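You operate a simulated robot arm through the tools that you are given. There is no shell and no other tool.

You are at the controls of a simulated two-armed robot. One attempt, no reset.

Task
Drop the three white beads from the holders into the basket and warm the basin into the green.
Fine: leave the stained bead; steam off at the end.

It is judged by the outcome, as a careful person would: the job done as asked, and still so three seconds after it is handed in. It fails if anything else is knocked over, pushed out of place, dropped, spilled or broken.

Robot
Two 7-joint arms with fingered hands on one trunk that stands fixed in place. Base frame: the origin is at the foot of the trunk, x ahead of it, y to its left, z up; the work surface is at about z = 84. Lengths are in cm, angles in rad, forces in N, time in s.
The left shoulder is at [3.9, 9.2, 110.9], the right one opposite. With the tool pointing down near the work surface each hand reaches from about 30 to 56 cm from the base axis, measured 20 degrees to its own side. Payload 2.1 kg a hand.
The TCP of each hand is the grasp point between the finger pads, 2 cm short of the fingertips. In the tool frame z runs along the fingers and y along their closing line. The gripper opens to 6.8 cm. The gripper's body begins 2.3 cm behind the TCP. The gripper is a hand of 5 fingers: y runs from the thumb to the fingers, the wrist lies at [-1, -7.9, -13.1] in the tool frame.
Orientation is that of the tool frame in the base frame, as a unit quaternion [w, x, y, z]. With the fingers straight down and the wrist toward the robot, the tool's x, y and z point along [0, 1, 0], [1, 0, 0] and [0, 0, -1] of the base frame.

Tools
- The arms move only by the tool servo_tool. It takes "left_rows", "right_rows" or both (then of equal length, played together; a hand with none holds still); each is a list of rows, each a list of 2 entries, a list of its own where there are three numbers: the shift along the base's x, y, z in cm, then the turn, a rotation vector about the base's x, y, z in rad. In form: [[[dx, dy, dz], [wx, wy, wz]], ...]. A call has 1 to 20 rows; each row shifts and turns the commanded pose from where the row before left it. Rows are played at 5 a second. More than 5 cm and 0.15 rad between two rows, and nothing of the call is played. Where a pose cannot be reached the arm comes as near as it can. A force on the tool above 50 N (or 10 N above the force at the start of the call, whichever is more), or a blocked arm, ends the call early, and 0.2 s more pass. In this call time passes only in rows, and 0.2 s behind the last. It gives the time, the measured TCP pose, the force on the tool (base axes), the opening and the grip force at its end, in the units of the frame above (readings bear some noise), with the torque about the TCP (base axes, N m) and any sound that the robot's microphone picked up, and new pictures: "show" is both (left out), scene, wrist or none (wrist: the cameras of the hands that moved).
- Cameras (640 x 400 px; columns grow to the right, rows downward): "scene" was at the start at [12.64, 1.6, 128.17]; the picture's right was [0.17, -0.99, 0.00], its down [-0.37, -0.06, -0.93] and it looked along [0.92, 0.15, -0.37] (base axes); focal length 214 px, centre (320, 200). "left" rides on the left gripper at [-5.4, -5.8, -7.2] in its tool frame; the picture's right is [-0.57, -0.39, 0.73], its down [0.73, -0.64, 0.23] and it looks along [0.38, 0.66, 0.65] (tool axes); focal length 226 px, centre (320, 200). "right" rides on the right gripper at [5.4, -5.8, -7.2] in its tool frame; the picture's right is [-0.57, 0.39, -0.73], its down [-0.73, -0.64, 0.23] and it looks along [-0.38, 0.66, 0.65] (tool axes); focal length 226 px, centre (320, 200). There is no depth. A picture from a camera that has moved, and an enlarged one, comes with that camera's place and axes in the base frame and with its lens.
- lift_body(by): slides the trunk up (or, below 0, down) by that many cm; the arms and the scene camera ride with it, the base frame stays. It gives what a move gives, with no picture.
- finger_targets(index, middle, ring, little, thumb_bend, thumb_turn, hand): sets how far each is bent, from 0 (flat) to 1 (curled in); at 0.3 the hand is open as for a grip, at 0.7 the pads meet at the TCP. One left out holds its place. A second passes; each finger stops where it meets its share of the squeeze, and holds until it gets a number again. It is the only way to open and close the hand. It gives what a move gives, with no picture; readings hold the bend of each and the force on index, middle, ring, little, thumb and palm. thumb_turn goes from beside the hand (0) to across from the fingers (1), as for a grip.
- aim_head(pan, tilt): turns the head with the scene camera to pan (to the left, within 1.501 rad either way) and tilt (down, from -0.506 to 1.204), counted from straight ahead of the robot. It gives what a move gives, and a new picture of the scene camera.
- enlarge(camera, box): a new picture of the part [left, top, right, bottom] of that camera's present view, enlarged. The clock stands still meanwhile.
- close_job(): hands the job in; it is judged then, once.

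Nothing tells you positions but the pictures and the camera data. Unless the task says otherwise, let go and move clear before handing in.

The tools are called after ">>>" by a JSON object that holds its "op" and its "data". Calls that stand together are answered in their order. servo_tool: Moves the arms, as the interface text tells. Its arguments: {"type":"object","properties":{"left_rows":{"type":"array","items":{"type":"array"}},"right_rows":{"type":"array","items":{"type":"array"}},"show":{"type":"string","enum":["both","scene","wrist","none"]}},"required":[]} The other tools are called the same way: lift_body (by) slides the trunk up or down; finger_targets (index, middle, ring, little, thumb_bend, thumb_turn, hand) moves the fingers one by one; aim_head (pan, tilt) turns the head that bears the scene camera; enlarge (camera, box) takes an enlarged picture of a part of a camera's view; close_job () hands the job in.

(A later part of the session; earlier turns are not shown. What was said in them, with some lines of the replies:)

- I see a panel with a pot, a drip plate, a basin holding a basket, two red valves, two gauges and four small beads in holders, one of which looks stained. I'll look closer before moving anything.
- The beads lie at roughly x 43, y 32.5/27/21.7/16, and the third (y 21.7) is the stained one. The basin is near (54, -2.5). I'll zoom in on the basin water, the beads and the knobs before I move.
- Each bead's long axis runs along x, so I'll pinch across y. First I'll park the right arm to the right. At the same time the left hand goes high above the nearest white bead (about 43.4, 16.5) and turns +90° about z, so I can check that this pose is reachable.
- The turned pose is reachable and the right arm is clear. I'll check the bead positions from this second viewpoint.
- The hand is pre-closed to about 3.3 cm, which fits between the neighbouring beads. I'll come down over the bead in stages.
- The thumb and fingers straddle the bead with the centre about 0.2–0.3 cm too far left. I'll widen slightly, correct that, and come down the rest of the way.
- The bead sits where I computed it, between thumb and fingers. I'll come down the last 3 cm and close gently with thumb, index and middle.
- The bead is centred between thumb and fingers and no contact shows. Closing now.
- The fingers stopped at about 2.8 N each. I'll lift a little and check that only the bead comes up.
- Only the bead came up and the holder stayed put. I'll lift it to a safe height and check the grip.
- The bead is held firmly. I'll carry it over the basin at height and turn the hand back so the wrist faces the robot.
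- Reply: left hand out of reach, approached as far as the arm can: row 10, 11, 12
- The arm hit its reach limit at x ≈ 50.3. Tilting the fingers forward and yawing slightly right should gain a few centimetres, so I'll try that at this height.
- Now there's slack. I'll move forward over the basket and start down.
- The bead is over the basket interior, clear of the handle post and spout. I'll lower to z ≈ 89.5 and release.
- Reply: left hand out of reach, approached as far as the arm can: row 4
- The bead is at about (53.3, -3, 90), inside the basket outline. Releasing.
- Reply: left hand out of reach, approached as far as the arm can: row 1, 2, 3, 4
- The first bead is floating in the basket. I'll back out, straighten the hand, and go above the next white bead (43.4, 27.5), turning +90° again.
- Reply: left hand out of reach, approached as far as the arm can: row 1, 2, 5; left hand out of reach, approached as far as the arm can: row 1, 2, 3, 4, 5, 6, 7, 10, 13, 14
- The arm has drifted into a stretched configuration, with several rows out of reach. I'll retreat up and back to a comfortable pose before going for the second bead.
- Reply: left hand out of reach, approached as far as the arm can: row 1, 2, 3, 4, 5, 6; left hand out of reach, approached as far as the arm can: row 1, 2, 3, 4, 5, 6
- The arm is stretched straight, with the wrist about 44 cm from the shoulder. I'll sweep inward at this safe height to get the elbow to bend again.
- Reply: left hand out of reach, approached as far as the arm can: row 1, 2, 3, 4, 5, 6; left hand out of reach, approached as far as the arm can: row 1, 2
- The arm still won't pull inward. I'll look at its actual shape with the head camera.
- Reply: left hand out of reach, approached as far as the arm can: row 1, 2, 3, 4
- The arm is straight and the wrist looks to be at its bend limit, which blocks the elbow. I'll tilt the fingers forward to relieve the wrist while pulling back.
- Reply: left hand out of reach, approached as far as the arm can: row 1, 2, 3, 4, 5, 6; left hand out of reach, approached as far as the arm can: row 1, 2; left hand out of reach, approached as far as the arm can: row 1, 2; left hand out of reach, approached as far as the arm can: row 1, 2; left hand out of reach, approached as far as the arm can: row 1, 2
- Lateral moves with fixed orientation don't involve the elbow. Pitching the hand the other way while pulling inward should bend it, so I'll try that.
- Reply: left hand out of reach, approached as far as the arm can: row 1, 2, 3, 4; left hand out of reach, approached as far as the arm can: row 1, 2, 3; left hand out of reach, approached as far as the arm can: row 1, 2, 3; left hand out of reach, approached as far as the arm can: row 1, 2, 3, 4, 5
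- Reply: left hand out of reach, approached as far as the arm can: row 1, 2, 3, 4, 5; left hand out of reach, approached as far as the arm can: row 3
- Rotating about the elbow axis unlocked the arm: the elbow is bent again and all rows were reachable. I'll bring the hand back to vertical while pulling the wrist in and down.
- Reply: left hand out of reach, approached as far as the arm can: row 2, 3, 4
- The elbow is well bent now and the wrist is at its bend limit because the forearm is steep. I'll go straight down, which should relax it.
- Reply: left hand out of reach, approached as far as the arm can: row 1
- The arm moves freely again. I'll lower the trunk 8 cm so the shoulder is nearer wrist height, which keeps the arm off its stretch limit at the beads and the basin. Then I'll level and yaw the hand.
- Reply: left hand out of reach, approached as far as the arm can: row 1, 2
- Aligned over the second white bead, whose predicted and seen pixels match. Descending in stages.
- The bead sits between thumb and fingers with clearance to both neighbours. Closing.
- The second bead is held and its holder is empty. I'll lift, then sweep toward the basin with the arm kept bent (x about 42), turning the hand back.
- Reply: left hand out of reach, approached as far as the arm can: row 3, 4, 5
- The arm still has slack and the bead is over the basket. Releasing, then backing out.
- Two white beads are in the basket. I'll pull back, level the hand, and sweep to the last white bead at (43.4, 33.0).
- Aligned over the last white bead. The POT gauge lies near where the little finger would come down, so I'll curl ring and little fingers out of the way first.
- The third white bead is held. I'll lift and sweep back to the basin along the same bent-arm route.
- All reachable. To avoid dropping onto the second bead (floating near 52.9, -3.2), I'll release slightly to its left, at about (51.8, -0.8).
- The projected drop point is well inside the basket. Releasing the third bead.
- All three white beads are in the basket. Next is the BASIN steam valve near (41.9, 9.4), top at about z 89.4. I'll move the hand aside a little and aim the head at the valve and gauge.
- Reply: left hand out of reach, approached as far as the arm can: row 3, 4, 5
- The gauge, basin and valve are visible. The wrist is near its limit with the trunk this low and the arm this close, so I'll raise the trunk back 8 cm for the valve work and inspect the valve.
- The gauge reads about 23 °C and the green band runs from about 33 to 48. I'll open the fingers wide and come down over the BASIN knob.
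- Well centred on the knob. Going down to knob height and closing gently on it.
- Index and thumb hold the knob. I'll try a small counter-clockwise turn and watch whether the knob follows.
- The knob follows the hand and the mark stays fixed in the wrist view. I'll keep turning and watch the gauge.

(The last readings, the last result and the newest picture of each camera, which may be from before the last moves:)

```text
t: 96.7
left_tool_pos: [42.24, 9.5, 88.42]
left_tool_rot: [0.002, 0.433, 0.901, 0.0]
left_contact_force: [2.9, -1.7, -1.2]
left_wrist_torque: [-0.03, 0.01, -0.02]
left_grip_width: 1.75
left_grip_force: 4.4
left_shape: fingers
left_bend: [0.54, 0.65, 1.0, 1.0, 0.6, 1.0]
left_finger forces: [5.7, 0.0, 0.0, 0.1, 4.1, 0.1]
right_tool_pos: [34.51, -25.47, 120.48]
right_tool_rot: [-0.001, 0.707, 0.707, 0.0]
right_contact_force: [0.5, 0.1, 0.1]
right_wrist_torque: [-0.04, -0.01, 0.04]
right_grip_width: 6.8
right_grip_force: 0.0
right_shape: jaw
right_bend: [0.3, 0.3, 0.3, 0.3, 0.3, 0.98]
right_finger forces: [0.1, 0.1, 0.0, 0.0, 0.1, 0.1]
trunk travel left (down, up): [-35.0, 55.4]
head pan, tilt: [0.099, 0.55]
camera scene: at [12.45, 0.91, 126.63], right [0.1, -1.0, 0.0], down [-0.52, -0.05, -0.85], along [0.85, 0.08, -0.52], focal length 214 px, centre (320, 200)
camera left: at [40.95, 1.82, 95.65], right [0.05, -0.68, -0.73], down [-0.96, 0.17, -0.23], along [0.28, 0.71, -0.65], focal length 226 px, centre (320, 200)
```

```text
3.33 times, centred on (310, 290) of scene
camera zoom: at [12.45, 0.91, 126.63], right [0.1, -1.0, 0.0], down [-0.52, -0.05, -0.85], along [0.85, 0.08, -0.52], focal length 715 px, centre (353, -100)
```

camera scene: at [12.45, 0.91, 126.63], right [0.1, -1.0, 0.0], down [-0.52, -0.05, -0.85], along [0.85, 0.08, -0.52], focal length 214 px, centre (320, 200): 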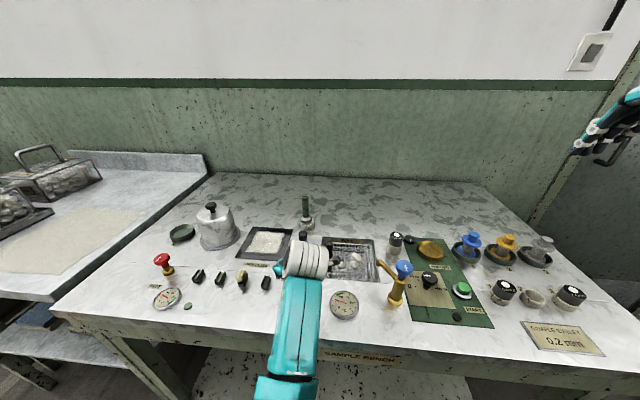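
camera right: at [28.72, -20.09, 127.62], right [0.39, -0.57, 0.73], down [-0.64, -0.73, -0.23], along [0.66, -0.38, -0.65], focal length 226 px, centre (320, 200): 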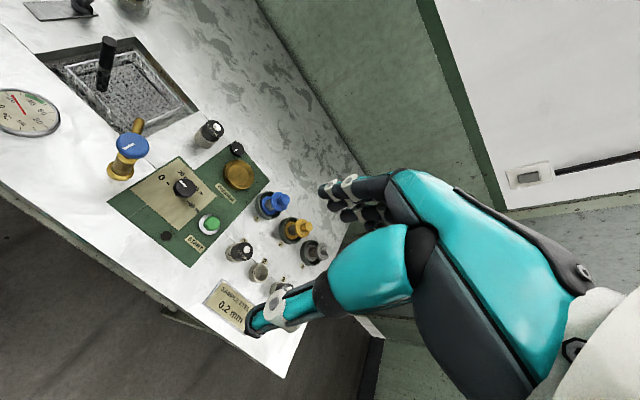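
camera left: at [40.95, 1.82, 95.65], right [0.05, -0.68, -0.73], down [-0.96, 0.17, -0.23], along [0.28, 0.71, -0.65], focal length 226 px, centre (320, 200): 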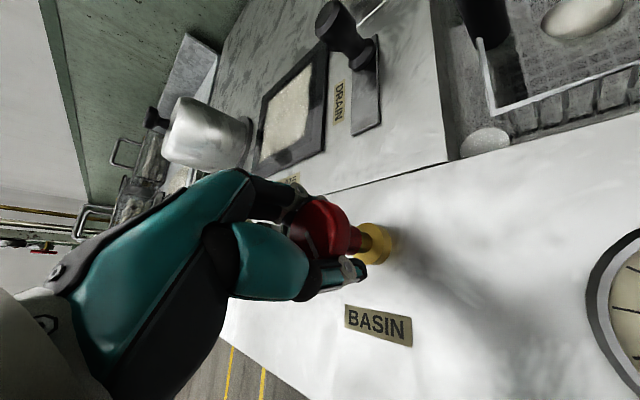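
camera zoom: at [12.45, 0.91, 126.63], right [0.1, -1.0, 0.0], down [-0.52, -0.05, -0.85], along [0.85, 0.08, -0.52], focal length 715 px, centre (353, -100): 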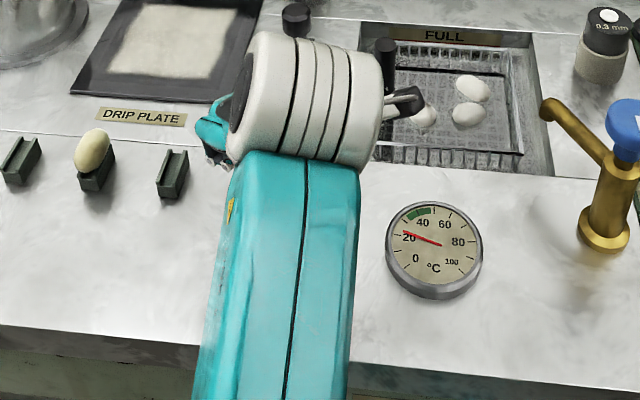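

>>> {"op": "enlarge", "data": {"camera": "scene", "box": [320, 280, 370, 330]}}

>>> {"op": "servo_tool", "data": {"left_rows": [[[0, 0, 0], [0, 0, 0.1]], [[0, 0, 0], [0, 0, 0.1]], [[0, 0, 0], [0, 0, 0.1]], [[0, 0, 0], [0, 0, 0.1]]], "show": "both"}}

>>> {"op": "enlarge", "data": {"camera": "scene", "box": [320, 280, 370, 330]}}

>>> {"op": "enlarge", "data": {"camera": "left", "box": [240, 130, 460, 350]}}

```text
8.00 times, centred on (345, 305) of scene
camera zoom: at [12.45, 0.91, 126.63], right [0.1, -1.0, 0.0], down [-0.52, -0.05, -0.85], along [0.85, 0.08, -0.52], focal length 1716 px, centre (120, -640)
```

zoom: 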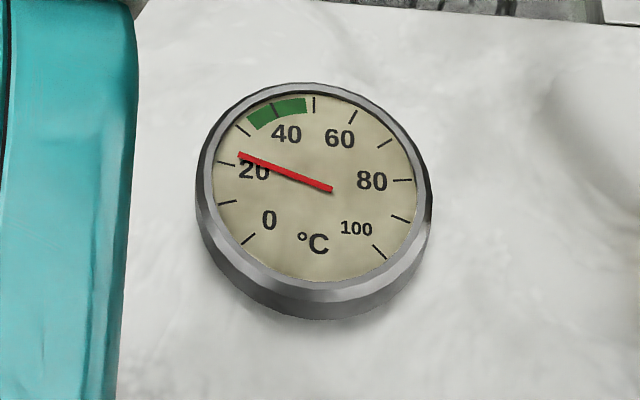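

```text
t: 97.7
left_tool_pos: [42.16, 9.43, 88.55]
left_tool_rot: [0.002, 0.246, 0.969, 0.001]
left_contact_force: [3.8, -0.8, 0.7]
left_wrist_torque: [0.01, 0.01, -0.01]
left_grip_width: 1.75
left_grip_force: 4.6
left_shape: fingers
left_bend: [0.55, 0.65, 1.0, 1.0, 0.6, 1.0]
left_finger forces: [5.3, 0.0, 0.0, 0.0, 4.6, 0.1]
right_tool_pos: [34.59, -25.54, 120.4]
right_tool_rot: [-0.001, 0.707, 0.707, -0.001]
right_contact_force: [0.1, 0.2, -0.3]
right_wrist_torque: [-0.01, 0.0, 0.0]
right_grip_width: 6.79
right_grip_force: 0.1
right_shape: jaw
right_bend: [0.3, 0.3, 0.3, 0.3, 0.3, 0.98]
right_finger forces: [0.0, 0.1, 0.0, 0.0, 0.1, 0.0]
trunk travel left (down, up): [-35.0, 55.4]
head pan, tilt: [0.099, 0.55]
camera scene: at [12.45, 0.91, 126.63], right [0.1, -1.0, 0.0], down [-0.52, -0.05, -0.85], along [0.85, 0.08, -0.52], focal length 214 px, centre (320, 200)
camera left: at [44.09, 1.94, 95.65], right [0.32, -0.61, -0.73], down [-0.95, -0.21, -0.23], along [-0.01, 0.76, -0.65], focal length 226 px, centre (320, 200)
```

scene: 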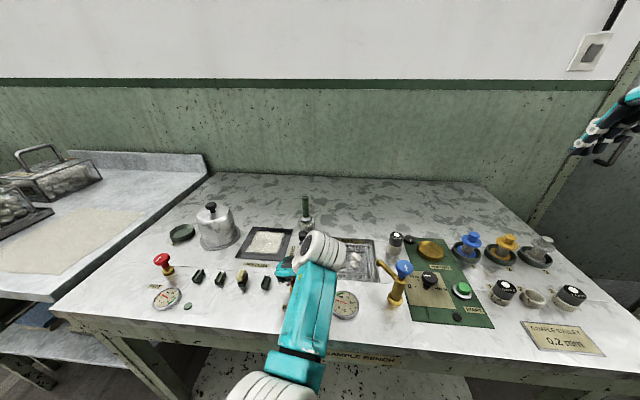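
left: 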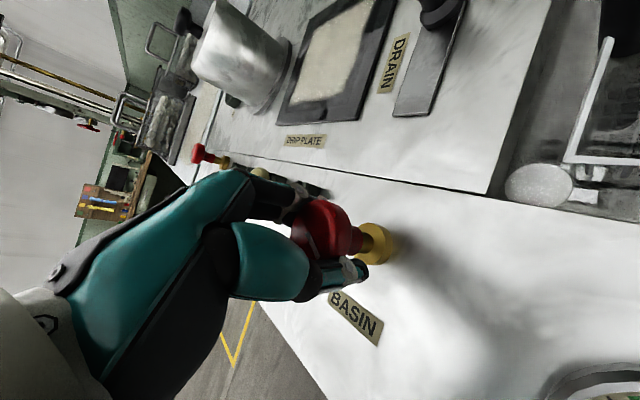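

```text
8.00 times, centred on (345, 305) of scene
camera zoom: at [12.45, 0.91, 126.63], right [0.1, -1.0, 0.0], down [-0.52, -0.05, -0.85], along [0.85, 0.08, -0.52], focal length 1716 px, centre (120, -640)
```

zoom: 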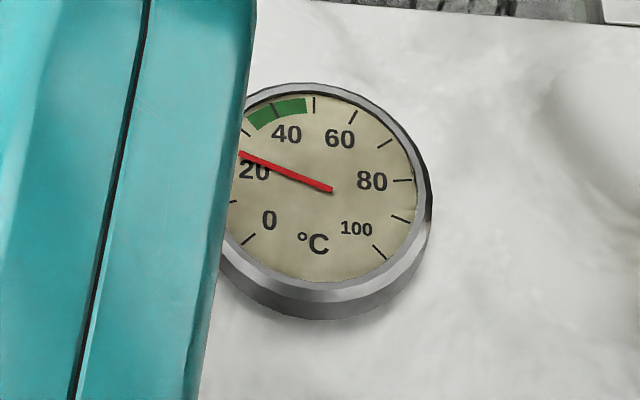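

```text
1.82 times, centred on (350, 240) of left
camera zoom: at [44.09, 1.94, 95.65], right [0.32, -0.61, -0.73], down [-0.95, -0.21, -0.23], along [-0.01, 0.76, -0.65], focal length 411 px, centre (266, 127)
```

zoom: 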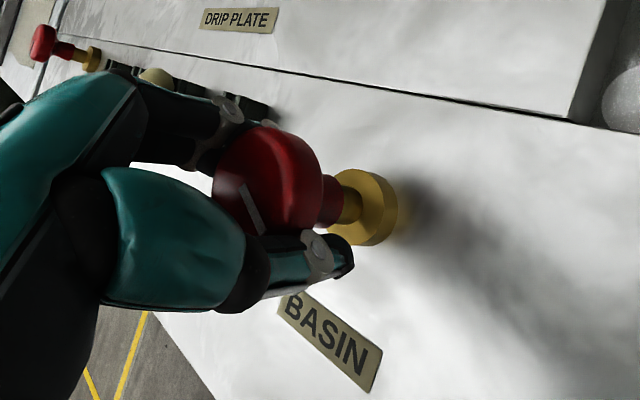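

>>> {"op": "servo_tool", "data": {"left_rows": [[[0, 0, 0], [0, 0, 0]], [[0, 0, 0], [0, 0, 0]], [[0, 0, 0], [0, 0, 0]], [[0, 0, 0], [0, 0, 0]], [[0, 0, 0], [0, 0, 0]], [[0, 0, 0], [0, 0, 0]], [[0, 0, 0], [0, 0, 0]], [[0, 0, 0], [0, 0, 0]], [[0, 0, 0], [0, 0, 0]], [[0, 0, 0], [0, 0, 0]]], "show": "none"}}

>>> {"op": "enlarge", "data": {"camera": "scene", "box": [320, 280, 370, 330]}}

>>> {"op": "enlarge", "data": {"camera": "scene", "box": [270, 220, 400, 320]}}

```text
t: 99.9
left_tool_pos: [42.3, 9.47, 88.39]
left_tool_rot: [0.001, 0.247, 0.969, 0.0]
left_contact_force: [3.6, -2.2, 1.2]
left_wrist_torque: [-0.01, 0.04, -0.02]
left_grip_width: 1.74
left_grip_force: 4.9
left_shape: fingers
left_bend: [0.55, 0.65, 1.0, 1.0, 0.6, 1.0]
left_finger forces: [5.5, 0.1, 0.0, 0.0, 4.3, 0.0]
right_tool_pos: [34.62, -25.52, 120.46]
right_tool_rot: [0.0, 0.707, 0.707, 0.0]
right_contact_force: [0.4, -0.2, 0.4]
right_wrist_torque: [0.0, 0.01, 0.0]
right_grip_width: 6.77
right_grip_force: 0.2
right_shape: jaw
right_bend: [0.3, 0.3, 0.3, 0.3, 0.3, 0.98]
right_finger forces: [0.0, 0.0, 0.0, 0.1, 0.0, 0.0]
trunk travel left (down, up): [-35.0, 55.4]
head pan, tilt: [0.099, 0.55]
```

```text
8.00 times, centred on (345, 305) of scene
camera zoom: at [12.46, 0.91, 126.62], right [0.1, -1.0, 0.0], down [-0.52, -0.05, -0.85], along [0.85, 0.08, -0.52], focal length 1716 px, centre (120, -640)
```

zoom: 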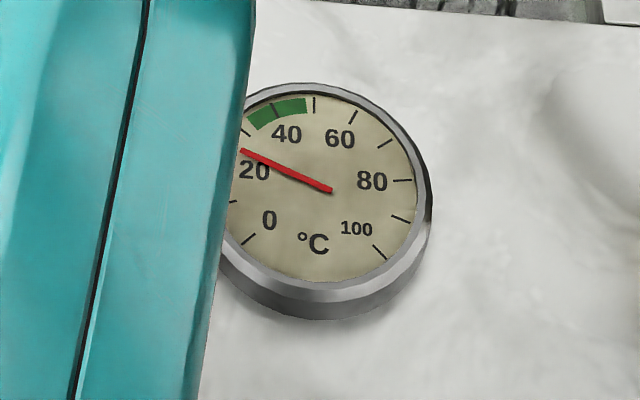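

```text
4.00 times, centred on (335, 270) of scene
camera zoom: at [12.46, 0.91, 126.62], right [0.1, -1.0, 0.0], down [-0.52, -0.05, -0.85], along [0.85, 0.08, -0.52], focal length 858 px, centre (260, -80)
```

zoom: 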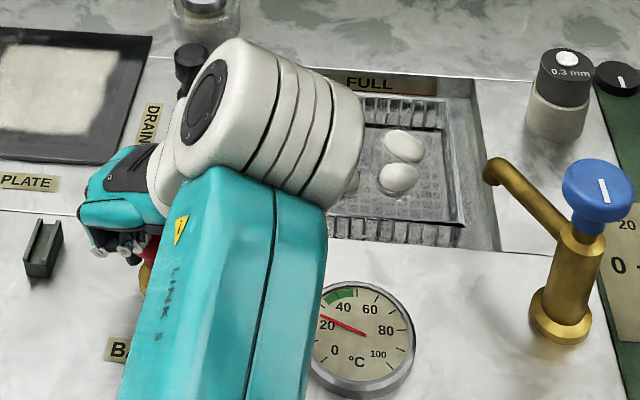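

The needle may be creeping up. I'll wait a few seconds to measure the rate.

>>> {"op": "servo_tool", "data": {"left_rows": [[[0, 0, 0], [0, 0, 0]], [[0, 0, 0], [0, 0, 0]], [[0, 0, 0], [0, 0, 0]], [[0, 0, 0], [0, 0, 0]], [[0, 0, 0], [0, 0, 0]], [[0, 0, 0], [0, 0, 0]], [[0, 0, 0], [0, 0, 0]], [[0, 0, 0], [0, 0, 0]], [[0, 0, 0], [0, 0, 0]], [[0, 0, 0], [0, 0, 0]], [[0, 0, 0], [0, 0, 0]], [[0, 0, 0], [0, 0, 0]], [[0, 0, 0], [0, 0, 0]], [[0, 0, 0], [0, 0, 0]], [[0, 0, 0], [0, 0, 0]], [[0, 0, 0], [0, 0, 0]], [[0, 0, 0], [0, 0, 0]], [[0, 0, 0], [0, 0, 0]]], "show": "none"}}

>>> {"op": "enlarge", "data": {"camera": "scene", "box": [320, 280, 370, 330]}}

```text
t: 103.7
left_tool_pos: [42.21, 9.49, 88.38]
left_tool_rot: [0.001, 0.246, 0.969, 0.0]
left_contact_force: [3.2, -1.7, 1.2]
left_wrist_torque: [0.01, 0.0, 0.0]
left_grip_width: 1.75
left_grip_force: 4.5
left_shape: fingers
left_bend: [0.55, 0.65, 1.0, 1.0, 0.6, 1.0]
left_finger forces: [5.4, 0.0, 0.0, 0.1, 4.3, 0.0]
right_tool_pos: [34.7, -25.46, 120.56]
right_tool_rot: [-0.001, 0.707, 0.707, -0.001]
right_contact_force: [0.2, 0.2, -0.4]
right_wrist_torque: [-0.02, -0.02, -0.01]
right_grip_width: 6.74
right_grip_force: 0.0
right_shape: jaw
right_bend: [0.3, 0.3, 0.3, 0.3, 0.3, 0.98]
right_finger forces: [0.0, 0.0, 0.1, 0.0, 0.1, 0.1]
trunk travel left (down, up): [-35.0, 55.4]
head pan, tilt: [0.099, 0.55]
```

```text
8.00 times, centred on (345, 305) of scene
camera zoom: at [12.46, 0.91, 126.62], right [0.1, -1.0, 0.0], down [-0.52, -0.05, -0.85], along [0.85, 0.08, -0.52], focal length 1716 px, centre (120, -640)
```

zoom: 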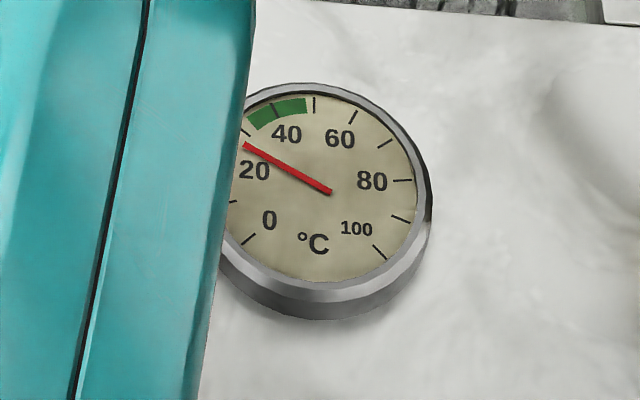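

It's heating at about 0.4 °C/s. Holding the valve here and waiting, checking periodically.

>>> {"op": "servo_tool", "data": {"left_rows": [[[0, 0, 0], [0, 0, 0]], [[0, 0, 0], [0, 0, 0]], [[0, 0, 0], [0, 0, 0]], [[0, 0, 0], [0, 0, 0]], [[0, 0, 0], [0, 0, 0]], [[0, 0, 0], [0, 0, 0]], [[0, 0, 0], [0, 0, 0]], [[0, 0, 0], [0, 0, 0]], [[0, 0, 0], [0, 0, 0]], [[0, 0, 0], [0, 0, 0]], [[0, 0, 0], [0, 0, 0]], [[0, 0, 0], [0, 0, 0]], [[0, 0, 0], [0, 0, 0]], [[0, 0, 0], [0, 0, 0]], [[0, 0, 0], [0, 0, 0]], [[0, 0, 0], [0, 0, 0]], [[0, 0, 0], [0, 0, 0]], [[0, 0, 0], [0, 0, 0]], [[0, 0, 0], [0, 0, 0]], [[0, 0, 0], [0, 0, 0]]], "show": "none"}}

>>> {"op": "enlarge", "data": {"camera": "scene", "box": [320, 280, 370, 330]}}

>>> {"op": "servo_tool", "data": {"left_rows": [[[0, 0, 0], [0, 0, 0]], [[0, 0, 0], [0, 0, 0]], [[0, 0, 0], [0, 0, 0]], [[0, 0, 0], [0, 0, 0]], [[0, 0, 0], [0, 0, 0]], [[0, 0, 0], [0, 0, 0]], [[0, 0, 0], [0, 0, 0]], [[0, 0, 0], [0, 0, 0]], [[0, 0, 0], [0, 0, 0]], [[0, 0, 0], [0, 0, 0]], [[0, 0, 0], [0, 0, 0]], [[0, 0, 0], [0, 0, 0]], [[0, 0, 0], [0, 0, 0]], [[0, 0, 0], [0, 0, 0]], [[0, 0, 0], [0, 0, 0]], [[0, 0, 0], [0, 0, 0]], [[0, 0, 0], [0, 0, 0]], [[0, 0, 0], [0, 0, 0]], [[0, 0, 0], [0, 0, 0]], [[0, 0, 0], [0, 0, 0]]], "show": "none"}}

>>> {"op": "enlarge", "data": {"camera": "scene", "box": [320, 280, 370, 330]}}

```text
t: 107.9
left_tool_pos: [42.15, 9.53, 88.42]
left_tool_rot: [0.001, 0.246, 0.969, 0.0]
left_contact_force: [3.6, -1.5, 1.1]
left_wrist_torque: [0.01, -0.02, 0.01]
left_grip_width: 1.76
left_grip_force: 5.1
left_shape: fingers
left_bend: [0.55, 0.65, 1.0, 1.0, 0.6, 1.0]
left_finger forces: [5.4, 0.1, 0.1, 0.1, 4.4, 0.0]
right_tool_pos: [34.61, -25.5, 120.33]
right_tool_rot: [-0.001, 0.707, 0.707, -0.001]
right_contact_force: [-0.1, 0.2, 0.6]
right_wrist_torque: [0.01, -0.02, 0.0]
right_grip_width: 6.77
right_grip_force: 0.1
right_shape: jaw
right_bend: [0.3, 0.3, 0.3, 0.3, 0.3, 0.98]
right_finger forces: [0.1, 0.0, 0.0, 0.0, 0.0, 0.0]
trunk travel left (down, up): [-35.0, 55.4]
head pan, tilt: [0.099, 0.55]
```

```text
8.00 times, centred on (345, 305) of scene
camera zoom: at [12.46, 0.92, 126.62], right [0.1, -1.0, 0.0], down [-0.52, -0.05, -0.85], along [0.85, 0.08, -0.52], focal length 1716 px, centre (120, -640)
```

zoom: 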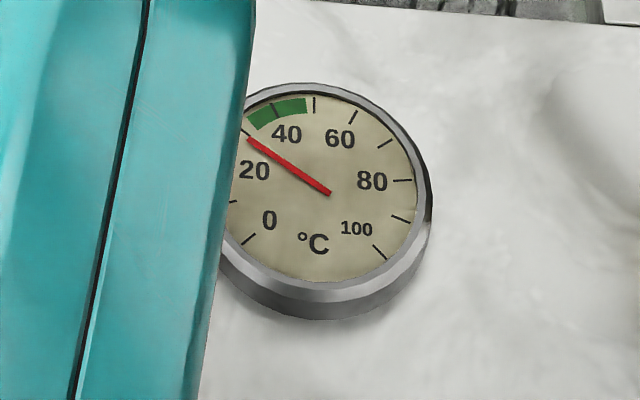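

```text
t: 112.1
left_tool_pos: [42.25, 9.51, 88.52]
left_tool_rot: [0.001, 0.247, 0.969, 0.0]
left_contact_force: [3.4, -1.2, 1.5]
left_wrist_torque: [-0.02, 0.0, 0.0]
left_grip_width: 1.73
left_grip_force: 4.9
left_shape: fingers
left_bend: [0.55, 0.65, 1.0, 1.0, 0.6, 1.0]
left_finger forces: [5.3, 0.0, 0.1, 0.1, 4.3, 0.0]
right_tool_pos: [34.65, -25.64, 120.36]
right_tool_rot: [0.0, 0.707, 0.708, -0.001]
right_contact_force: [-0.7, 0.8, 0.4]
right_wrist_torque: [-0.01, 0.0, 0.0]
right_grip_width: 6.76
right_grip_force: 0.1
right_shape: jaw
right_bend: [0.3, 0.3, 0.3, 0.3, 0.3, 0.98]
right_finger forces: [0.0, 0.0, 0.0, 0.0, 0.0, 0.1]
trunk travel left (down, up): [-35.0, 55.4]
head pan, tilt: [0.099, 0.55]
```

```text
8.00 times, centred on (345, 305) of scene
camera zoom: at [12.45, 0.92, 126.62], right [0.1, -1.0, 0.0], down [-0.52, -0.05, -0.85], along [0.85, 0.08, -0.52], focal length 1716 px, centre (120, -640)
```

zoom: 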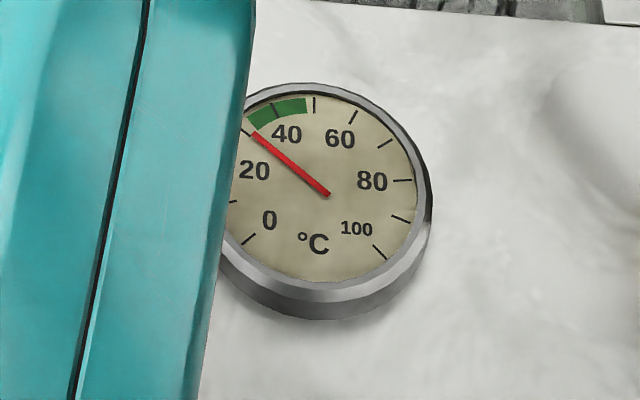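

About 31 °C now and rising steadily. Waiting further, with a check every 8 seconds or so.

>>> {"op": "servo_tool", "data": {"left_rows": [[[0, 0, 0], [0, 0, 0]], [[0, 0, 0], [0, 0, 0]], [[0, 0, 0], [0, 0, 0]], [[0, 0, 0], [0, 0, 0]], [[0, 0, 0], [0, 0, 0]], [[0, 0, 0], [0, 0, 0]], [[0, 0, 0], [0, 0, 0]], [[0, 0, 0], [0, 0, 0]], [[0, 0, 0], [0, 0, 0]], [[0, 0, 0], [0, 0, 0]], [[0, 0, 0], [0, 0, 0]], [[0, 0, 0], [0, 0, 0]], [[0, 0, 0], [0, 0, 0]], [[0, 0, 0], [0, 0, 0]], [[0, 0, 0], [0, 0, 0]], [[0, 0, 0], [0, 0, 0]], [[0, 0, 0], [0, 0, 0]], [[0, 0, 0], [0, 0, 0]], [[0, 0, 0], [0, 0, 0]], [[0, 0, 0], [0, 0, 0]]], "show": "none"}}

>>> {"op": "servo_tool", "data": {"left_rows": [[[0, 0, 0], [0, 0, 0]], [[0, 0, 0], [0, 0, 0]], [[0, 0, 0], [0, 0, 0]], [[0, 0, 0], [0, 0, 0]], [[0, 0, 0], [0, 0, 0]], [[0, 0, 0], [0, 0, 0]], [[0, 0, 0], [0, 0, 0]], [[0, 0, 0], [0, 0, 0]], [[0, 0, 0], [0, 0, 0]], [[0, 0, 0], [0, 0, 0]], [[0, 0, 0], [0, 0, 0]], [[0, 0, 0], [0, 0, 0]], [[0, 0, 0], [0, 0, 0]], [[0, 0, 0], [0, 0, 0]], [[0, 0, 0], [0, 0, 0]], [[0, 0, 0], [0, 0, 0]], [[0, 0, 0], [0, 0, 0]], [[0, 0, 0], [0, 0, 0]], [[0, 0, 0], [0, 0, 0]], [[0, 0, 0], [0, 0, 0]]], "show": "none"}}

>>> {"op": "enlarge", "data": {"camera": "scene", "box": [320, 280, 370, 330]}}

```text
t: 116.3
left_tool_pos: [42.16, 9.5, 88.48]
left_tool_rot: [0.001, 0.246, 0.969, 0.0]
left_contact_force: [3.5, -0.9, 0.3]
left_wrist_torque: [0.0, -0.02, 0.01]
left_grip_width: 1.74
left_grip_force: 4.7
left_shape: fingers
left_bend: [0.55, 0.65, 1.0, 1.0, 0.6, 1.0]
left_finger forces: [5.5, 0.0, 0.0, 0.1, 4.3, 0.1]
right_tool_pos: [34.65, -25.37, 120.47]
right_tool_rot: [0.0, 0.707, 0.707, -0.001]
right_contact_force: [0.4, 0.1, 0.0]
right_wrist_torque: [-0.01, -0.02, -0.03]
right_grip_width: 6.79
right_grip_force: 0.0
right_shape: jaw
right_bend: [0.3, 0.3, 0.3, 0.3, 0.3, 0.98]
right_finger forces: [0.1, 0.0, 0.0, 0.0, 0.0, 0.1]
trunk travel left (down, up): [-35.0, 55.4]
head pan, tilt: [0.099, 0.55]
```

```text
t: 120.5
left_tool_pos: [42.11, 9.59, 88.51]
left_tool_rot: [0.001, 0.246, 0.969, 0.001]
left_contact_force: [3.0, -0.8, 1.1]
left_wrist_torque: [-0.01, 0.03, 0.03]
left_grip_width: 1.76
left_grip_force: 5.0
left_shape: fingers
left_bend: [0.55, 0.65, 1.0, 1.0, 0.6, 1.0]
left_finger forces: [5.3, 0.0, 0.0, 0.0, 4.2, 0.1]
right_tool_pos: [34.61, -25.37, 120.47]
right_tool_rot: [-0.001, 0.707, 0.707, -0.001]
right_contact_force: [0.2, -0.5, -0.5]
right_wrist_torque: [-0.02, -0.02, -0.03]
right_grip_width: 6.78
right_grip_force: 0.0
right_shape: jaw
right_bend: [0.3, 0.3, 0.3, 0.3, 0.3, 0.98]
right_finger forces: [0.0, 0.1, 0.1, 0.0, 0.1, 0.1]
trunk travel left (down, up): [-35.0, 55.4]
head pan, tilt: [0.099, 0.55]
```

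```text
8.00 times, centred on (345, 305) of scene
camera zoom: at [12.45, 0.92, 126.62], right [0.1, -1.0, 0.0], down [-0.52, -0.05, -0.85], along [0.85, 0.08, -0.52], focal length 1716 px, centre (120, -640)
```

zoom: 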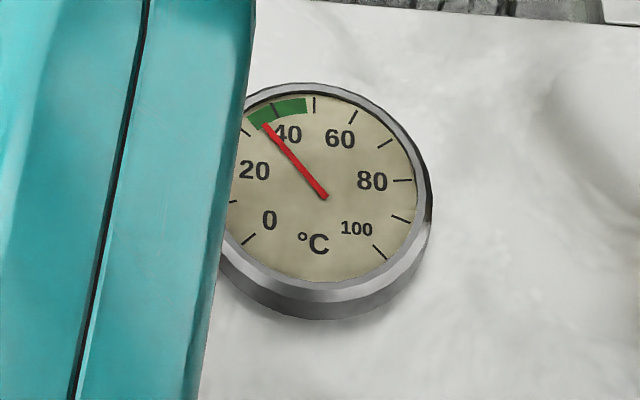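

About 36 °C, in the green's lower part. A few more seconds, then I'll close the valve by turning back the full amount.

>>> {"op": "servo_tool", "data": {"left_rows": [[[0, 0, 0], [0, 0, 0]], [[0, 0, 0], [0, 0, 0]], [[0, 0, 0], [0, 0, 0]], [[0, 0, 0], [0, 0, 0]], [[0, 0, 0], [0, 0, 0]], [[0, 0, 0], [0, 0, 0]], [[0, 0, 0], [0, 0, 0]], [[0, 0, 0], [0, 0, 0]], [[0, 0, 0], [0, 0, 0]], [[0, 0, 0], [0, 0, 0]], [[0, 0, 0], [0, 0, 0]], [[0, 0, 0], [0, 0, 0]]], "show": "none"}}

>>> {"op": "servo_tool", "data": {"left_rows": [[[0, 0, 0], [0, 0, -0.1]], [[0, 0, 0], [0, 0, -0.1]], [[0, 0, 0], [0, 0, -0.1]], [[0, 0, 0], [0, 0, -0.1]], [[0, 0, 0], [0, 0, -0.1]], [[0, 0, 0], [0, 0, -0.1]], [[-0.05, 0, 0], [0, 0, -0.1]], [[-0.05, 0, 0], [0, 0, -0.1]], [[-0.05, 0, 0], [0, 0, -0.1]], [[-0.05, 0, 0], [0, 0, -0.1]], [[0, 0, 0], [0, 0, -0.08]]], "show": "both"}}

>>> {"op": "enlarge", "data": {"camera": "scene", "box": [320, 280, 370, 330]}}

>>> {"op": "enlarge", "data": {"camera": "left", "box": [240, 130, 460, 350]}}

```text
t: 123.1
left_tool_pos: [42.17, 9.48, 88.39]
left_tool_rot: [0.001, 0.246, 0.969, 0.001]
left_contact_force: [2.5, -0.5, 0.6]
left_wrist_torque: [-0.04, 0.03, -0.01]
left_grip_width: 1.72
left_grip_force: 5.2
left_shape: fingers
left_bend: [0.55, 0.65, 1.0, 1.0, 0.6, 1.0]
left_finger forces: [5.5, 0.0, 0.0, 0.0, 4.3, 0.1]
right_tool_pos: [34.48, -25.55, 120.47]
right_tool_rot: [0.0, 0.707, 0.707, -0.001]
right_contact_force: [0.2, -0.3, 0.1]
right_wrist_torque: [-0.03, 0.01, 0.02]
right_grip_width: 6.76
right_grip_force: 0.0
right_shape: jaw
right_bend: [0.3, 0.3, 0.3, 0.3, 0.3, 0.98]
right_finger forces: [0.0, 0.0, 0.1, 0.0, 0.0, 0.1]
trunk travel left (down, up): [-35.0, 55.4]
head pan, tilt: [0.099, 0.55]
```

```text
t: 125.5
left_tool_pos: [42.04, 9.61, 88.31]
left_tool_rot: [0.002, 0.71, 0.704, 0.0]
left_contact_force: [8.8, 3.2, 2.2]
left_wrist_torque: [-0.01, -0.08, 0.09]
left_grip_width: 1.74
left_grip_force: 6.5
left_shape: fingers
left_bend: [0.5, 0.63, 1.0, 1.0, 0.62, 1.0]
left_finger forces: [9.1, 2.2, 0.0, 0.1, 1.8, 0.1]
right_tool_pos: [34.59, -25.34, 120.4]
right_tool_rot: [-0.001, 0.707, 0.707, 0.0]
right_contact_force: [-0.5, 0.2, -0.2]
right_wrist_torque: [0.04, -0.01, 0.0]
right_grip_width: 6.8
right_grip_force: 0.1
right_shape: jaw
right_bend: [0.3, 0.3, 0.3, 0.3, 0.3, 0.98]
right_finger forces: [0.0, 0.0, 0.1, 0.0, 0.1, 0.1]
trunk travel left (down, up): [-35.0, 55.4]
head pan, tilt: [0.099, 0.55]
camera scene: at [12.52, 0.98, 126.62], right [0.1, -1.0, 0.0], down [-0.52, -0.05, -0.85], along [0.85, 0.08, -0.52], focal length 214 px, centre (320, 200)
camera left: at [36.07, 4.37, 95.6], right [-0.39, -0.56, -0.73], down [-0.63, 0.74, -0.23], along [0.67, 0.37, -0.65], focal length 226 px, centre (320, 200)
```

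scene: 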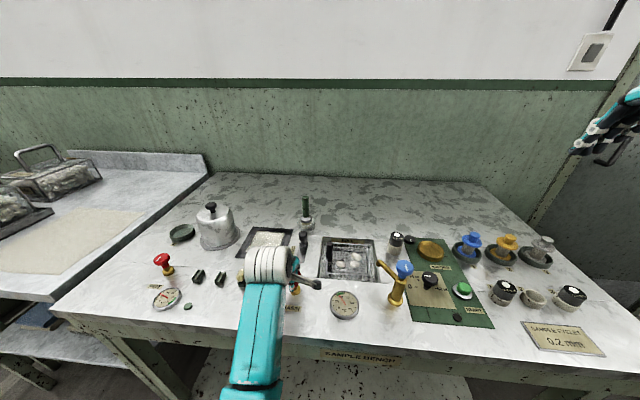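
left: 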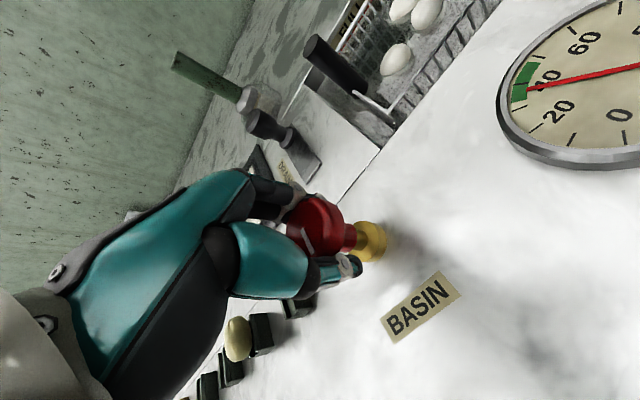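

```text
8.00 times, centred on (345, 305) of scene
camera zoom: at [12.52, 0.98, 126.62], right [0.1, -1.0, 0.0], down [-0.52, -0.05, -0.85], along [0.85, 0.08, -0.52], focal length 1716 px, centre (120, -640)
```

zoom: 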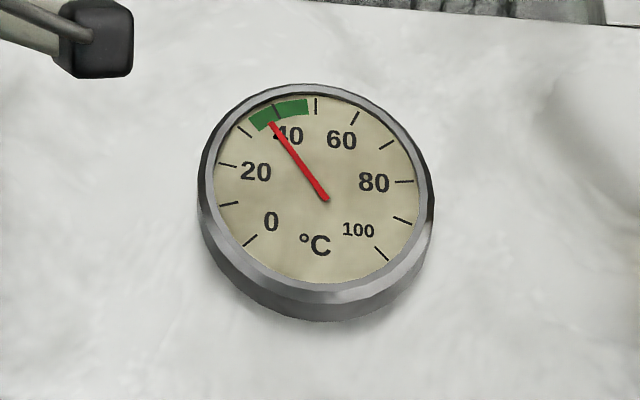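

```text
1.82 times, centred on (350, 240) of left
camera zoom: at [36.07, 4.37, 95.6], right [-0.39, -0.56, -0.73], down [-0.63, 0.74, -0.23], along [0.67, 0.37, -0.65], focal length 411 px, centre (266, 127)
```

zoom: 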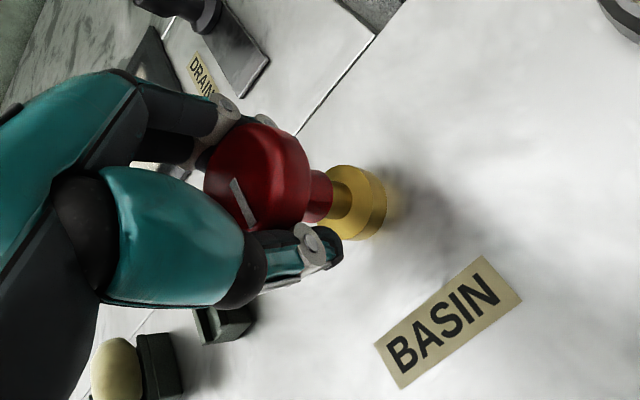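

The gauge is about 37.5 °C in the green, and the knob is back with some resistance, probably at its closed stop. I'll release and check the mark.

>>> {"op": "finger_targets", "data": {"hand": "left", "index": 0.32, "middle": 0.32, "thumb_bend": 0.32}}

>>> {"op": "servo_tool", "data": {"left_rows": [[[0, 0, 1.0], [0, 0, 0]], [[0, 0, 2.0], [0, 0, 0]], [[0, 0, 2.5], [0, 0, 0]], [[0, 0, 2.5], [0, 0, 0]], [[0, 0, 2.0], [0, 0, 0]]], "show": "both"}}

>>> {"op": "enlarge", "data": {"camera": "left", "box": [340, 170, 500, 330]}}

>>> {"op": "enlarge", "data": {"camera": "scene", "box": [320, 280, 370, 330]}}

```text
t: 126.5
left_tool_pos: [41.94, 9.48, 88.44]
left_tool_rot: [0.001, 0.71, 0.705, 0.0]
left_contact_force: [0.1, -0.7, 0.0]
left_wrist_torque: [0.03, 0.0, 0.0]
left_grip_width: 5.86
left_grip_force: 0.0
left_shape: fingers
left_bend: [0.32, 0.32, 1.0, 1.0, 0.32, 0.98]
left_finger forces: [0.0, 0.0, 0.0, 0.1, 0.0, 0.1]
right_tool_pos: [34.55, -25.32, 120.44]
right_tool_rot: [0.0, 0.708, 0.707, 0.0]
right_contact_force: [-0.7, 0.4, -0.7]
right_wrist_torque: [0.0, 0.0, 0.0]
right_grip_width: 6.77
right_grip_force: 0.0
right_shape: jaw
right_bend: [0.3, 0.3, 0.3, 0.3, 0.3, 0.98]
right_finger forces: [0.1, 0.0, 0.1, 0.0, 0.1, 0.0]
trunk travel left (down, up): [-35.0, 55.4]
head pan, tilt: [0.099, 0.55]
```

```text
t: 127.7
left_tool_pos: [42.19, 9.66, 98.49]
left_tool_rot: [0.002, 0.71, 0.705, 0.0]
left_contact_force: [0.3, 0.8, -0.4]
left_wrist_torque: [-0.02, 0.0, 0.0]
left_grip_width: 5.89
left_grip_force: 0.1
left_shape: fingers
left_bend: [0.32, 0.32, 1.0, 1.0, 0.32, 0.98]
left_finger forces: [0.0, 0.0, 0.1, 0.0, 0.0, 0.1]
right_tool_pos: [34.49, -25.41, 120.47]
right_tool_rot: [0.0, 0.707, 0.707, 0.0]
right_contact_force: [-0.1, -0.2, 0.4]
right_wrist_torque: [0.01, 0.03, 0.01]
right_grip_width: 6.77
right_grip_force: 0.1
right_shape: jaw
right_bend: [0.3, 0.3, 0.3, 0.3, 0.3, 0.98]
right_finger forces: [0.1, 0.1, 0.0, 0.0, 0.0, 0.0]
trunk travel left (down, up): [-35.0, 55.4]
head pan, tilt: [0.099, 0.55]
camera scene: at [12.42, 0.93, 126.63], right [0.1, -1.0, 0.0], down [-0.52, -0.05, -0.85], along [0.85, 0.08, -0.52], focal length 214 px, centre (320, 200)
camera left: at [36.22, 4.42, 105.78], right [-0.39, -0.56, -0.73], down [-0.64, 0.74, -0.23], along [0.67, 0.37, -0.65], focal length 226 px, centre (320, 200)
```

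scene: 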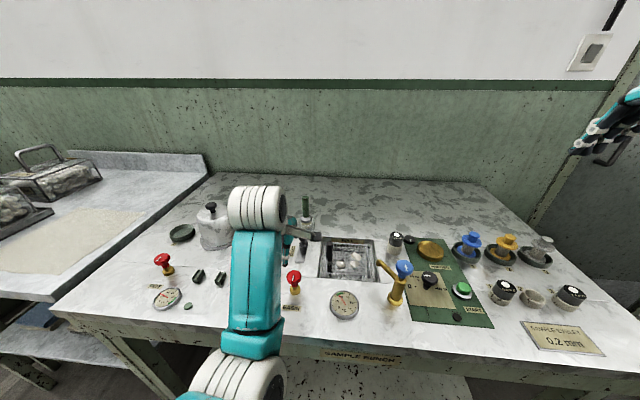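
left: 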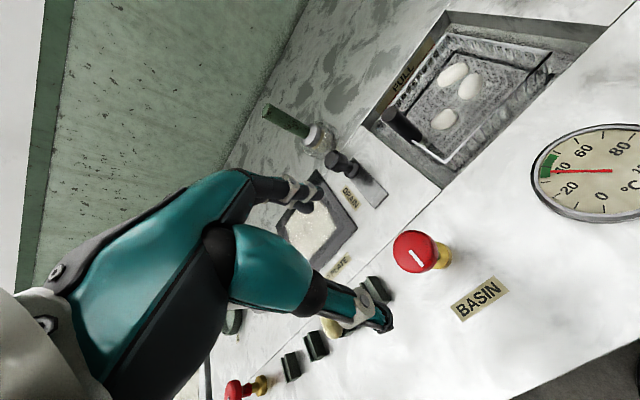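

```text
2.50 times, centred on (420, 250) of left
camera zoom: at [36.22, 4.42, 105.78], right [-0.39, -0.56, -0.73], down [-0.64, 0.74, -0.23], along [0.67, 0.37, -0.65], focal length 565 px, centre (70, 75)
```

zoom: 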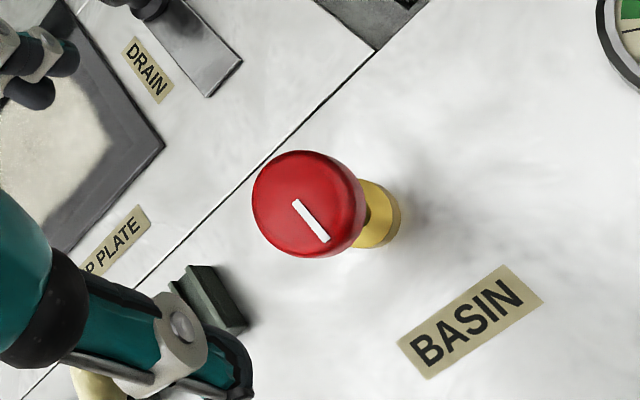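

```text
8.00 times, centred on (345, 305) of scene
camera zoom: at [12.42, 0.93, 126.63], right [0.1, -1.0, 0.0], down [-0.52, -0.05, -0.85], along [0.85, 0.08, -0.52], focal length 1716 px, centre (120, -640)
```

zoom: 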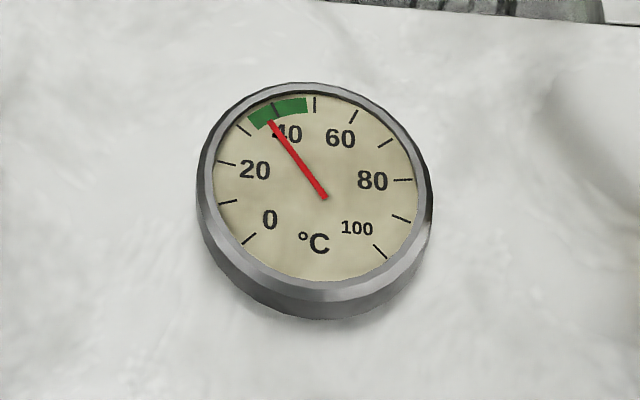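

>>> {"op": "enlarge", "data": {"camera": "scene", "box": [275, 260, 315, 310]}}

>>> {"op": "enlarge", "data": {"camera": "scene", "box": [145, 240, 185, 290]}}

>>> {"op": "servo_tool", "data": {"left_rows": [[[-0.3, 1.0, 1.0], [0, 0, 0]], [[-0.3, 1.5, 1.0], [0, 0, 0]], [[0, 1.5, 1.0], [0, 0, 0.1]], [[0, 1.5, 0.5], [0, 0, 0.1]], [[0, 1.5, 0], [0, 0, 0.1]], [[0, 1.5, 0], [0, 0, 0.1]], [[0, 1.0, 0], [0, 0, 0.1]], [[0, 0, 0], [0, 0, 0]], [[0, 0, 0], [0, 0, 0]], [[0, 0, 0], [0, 0, 0]], [[0, 0, 0], [0, 0, 0]], [[0, 0, 0], [0, 0, 0]], [[0, 0, 0], [0, 0, 0]], [[0, 0, 0], [0, 0, 0]], [[0, 0, 0], [0, 0, 0]]], "show": "scene"}}

>>> {"op": "enlarge", "data": {"camera": "scene", "box": [320, 280, 370, 330]}}

```text
8.00 times, centred on (295, 285) of scene
camera zoom: at [12.42, 0.93, 126.63], right [0.1, -1.0, 0.0], down [-0.52, -0.05, -0.85], along [0.85, 0.08, -0.52], focal length 1716 px, centre (520, -480)
```

zoom: 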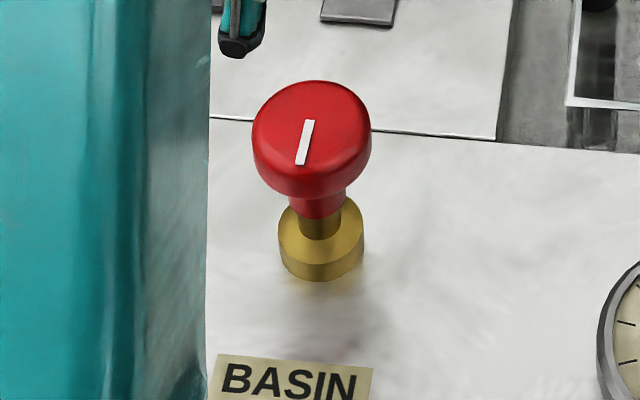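

```text
8.00 times, centred on (165, 265) of scene
camera zoom: at [12.42, 0.93, 126.63], right [0.1, -1.0, 0.0], down [-0.52, -0.05, -0.85], along [0.85, 0.08, -0.52], focal length 1716 px, centre (1560, -320)
```

zoom: 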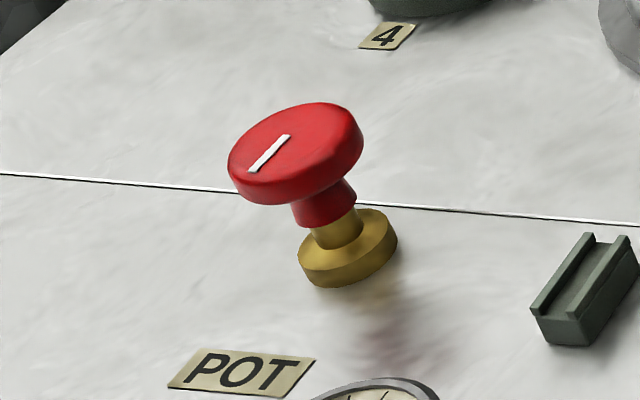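

```text
t: 130.9
left_tool_pos: [41.3, 19.17, 101.93]
left_tool_rot: [0.002, 0.513, 0.858, 0.0]
left_contact_force: [0.3, -0.3, 0.7]
left_wrist_torque: [0.02, 0.0, -0.03]
left_grip_width: 5.9
left_grip_force: 0.0
left_shape: fingers
left_bend: [0.32, 0.32, 1.0, 1.0, 0.32, 0.98]
left_finger forces: [0.0, 0.0, 0.1, 0.0, 0.1, 0.0]
right_tool_pos: [34.62, -25.47, 120.42]
right_tool_rot: [-0.001, 0.707, 0.707, 0.0]
right_contact_force: [0.5, 0.5, 0.8]
right_wrist_torque: [0.0, -0.05, 0.01]
right_grip_width: 6.77
right_grip_force: 0.0
right_shape: jaw
right_bend: [0.3, 0.3, 0.3, 0.3, 0.3, 0.98]
right_finger forces: [0.0, 0.0, 0.0, 0.0, 0.0, 0.0]
trunk travel left (down, up): [-35.0, 55.4]
head pan, tilt: [0.099, 0.55]
camera scene: at [12.42, 0.94, 126.63], right [0.1, -1.0, 0.0], down [-0.52, -0.05, -0.85], along [0.85, 0.08, -0.52], focal length 214 px, centre (320, 200)
```

scene: 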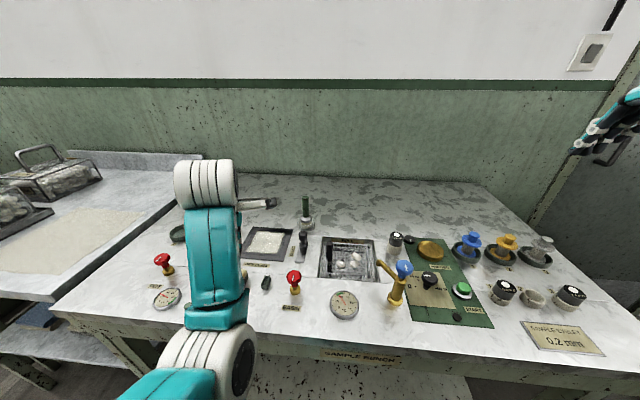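

```text
8.00 times, centred on (345, 305) of scene
camera zoom: at [12.42, 0.94, 126.63], right [0.1, -1.0, 0.0], down [-0.52, -0.05, -0.85], along [0.85, 0.08, -0.52], focal length 1716 px, centre (120, -640)
```

zoom: 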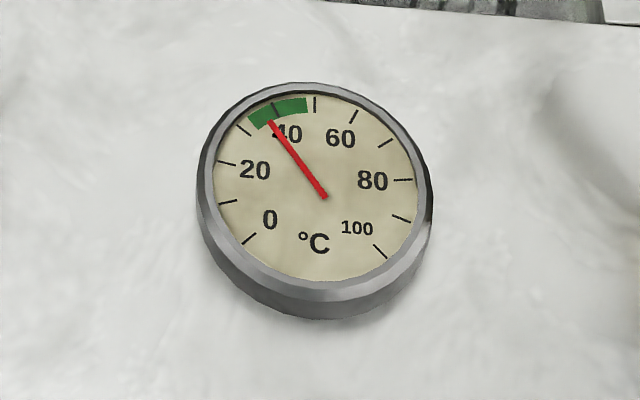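

The gauge has held at about 37.5 °C for several seconds after closing, and the valve mark points straight to the front as it did at the start. I'll lift the arm well clear and do a final check of everything.

>>> {"op": "servo_tool", "data": {"left_rows": [[[-0.3, 1.0, 2.0], [0, 0, 0]], [[-0.3, 1.0, 2.0], [0, 0, 0]], [[-0.3, 1.0, 2.0], [0, 0, 0]], [[-0.3, 1.0, 2.0], [0, 0, 0]]], "show": "both"}}

>>> {"op": "enlarge", "data": {"camera": "scene", "box": [310, 230, 420, 330]}}

>>> {"op": "enlarge", "data": {"camera": "left", "box": [320, 120, 640, 400]}}

```text
t: 131.9
left_tool_pos: [40.32, 23.17, 110.07]
left_tool_rot: [0.0, 0.514, 0.858, 0.0]
left_contact_force: [-0.1, -0.4, 0.6]
left_wrist_torque: [-0.02, -0.01, 0.06]
left_grip_width: 5.88
left_grip_force: 0.1
left_shape: fingers
left_bend: [0.32, 0.32, 1.0, 1.0, 0.32, 0.98]
left_finger forces: [0.0, 0.1, 0.1, 0.0, 0.0, 0.0]
right_tool_pos: [34.59, -25.35, 120.37]
right_tool_rot: [0.0, 0.707, 0.707, 0.001]
right_contact_force: [-0.5, 0.5, 0.1]
right_wrist_torque: [0.0, -0.01, -0.01]
right_grip_width: 6.77
right_grip_force: 0.0
right_shape: jaw
right_bend: [0.3, 0.3, 0.3, 0.3, 0.3, 0.98]
right_finger forces: [0.1, 0.1, 0.0, 0.0, 0.0, 0.0]
trunk travel left (down, up): [-35.0, 55.4]
head pan, tilt: [0.099, 0.55]
camera scene: at [12.41, 0.94, 126.63], right [0.1, -1.0, 0.0], down [-0.52, -0.05, -0.85], along [0.85, 0.08, -0.52], focal length 214 px, centre (320, 200)
camera left: at [37.7, 15.78, 117.3], right [-0.07, -0.68, -0.73], down [-0.91, 0.34, -0.23], along [0.41, 0.65, -0.65], focal length 226 px, centre (320, 200)
```

scene: 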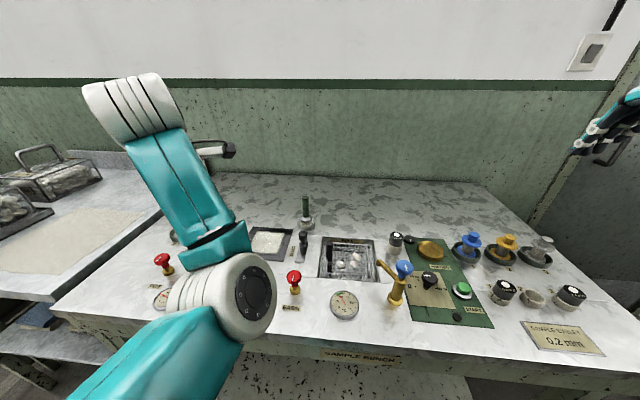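
left: 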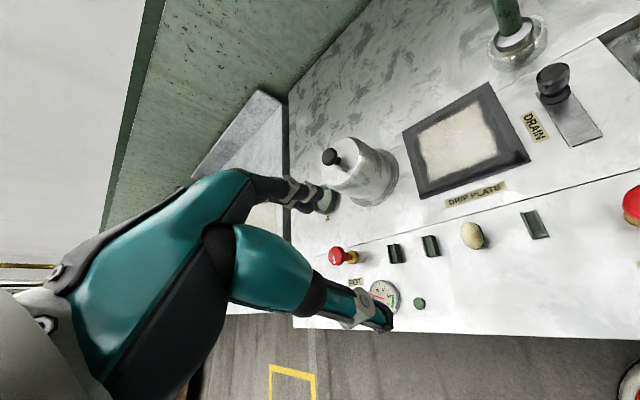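

```text
4.00 times, centred on (365, 280) of scene
camera zoom: at [12.41, 0.94, 126.63], right [0.1, -1.0, 0.0], down [-0.52, -0.05, -0.85], along [0.85, 0.08, -0.52], focal length 858 px, centre (140, -120)
```

zoom: 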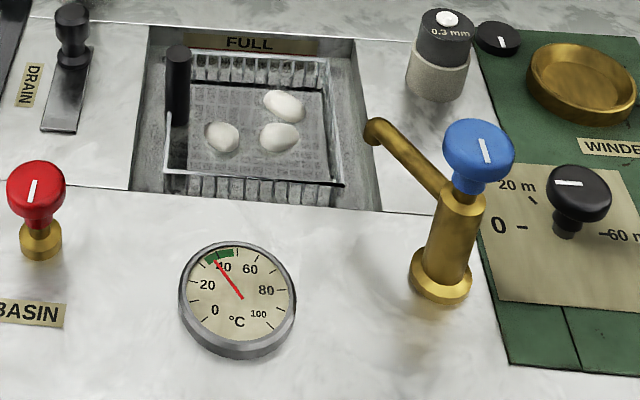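

```text
1.43 times, centred on (480, 260) of left
camera zoom: at [37.7, 15.78, 117.3], right [-0.07, -0.68, -0.73], down [-0.91, 0.34, -0.23], along [0.41, 0.65, -0.65], focal length 323 px, centre (91, 114)
```

zoom: 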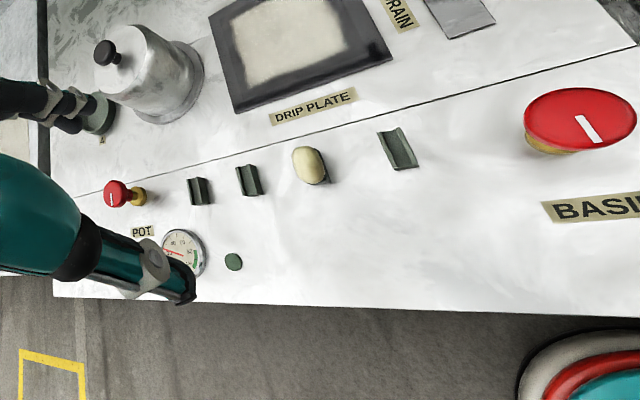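

Three white beads float in the basket and the stained bead is still in its holder. The basin gauge is steady in the green at about 37.5 °C. The BASIN valve is closed and both hands are empty and clear. Handing in.

>>> {"op": "close_job", "data": {}}

```text
The job is handed in.
```

The job is done and handed in: the three white beads are floating in the basket and the basin is in the green.

- **Beads:** The stained bead is still in its holder, and the three emptied holders stayed in place.
- **Basin:** The gauge held at about 37.5 °C for the roughly six seconds I watched after turning the steam off. The green band runs from about 33 to 48.
- **Steam:** The BASIN valve is turned back with its mark pointing to the front, as it was at the start. I met resistance at the end of the turn, which I took to be the closed stop.
- **Everything else:** I saw nothing knocked over, spilled or moved out of place, and both hands are empty and clear of the bench.

After the first drop the left arm locked up fully stretched. I had to work it free in the air before fetching the other two beads.
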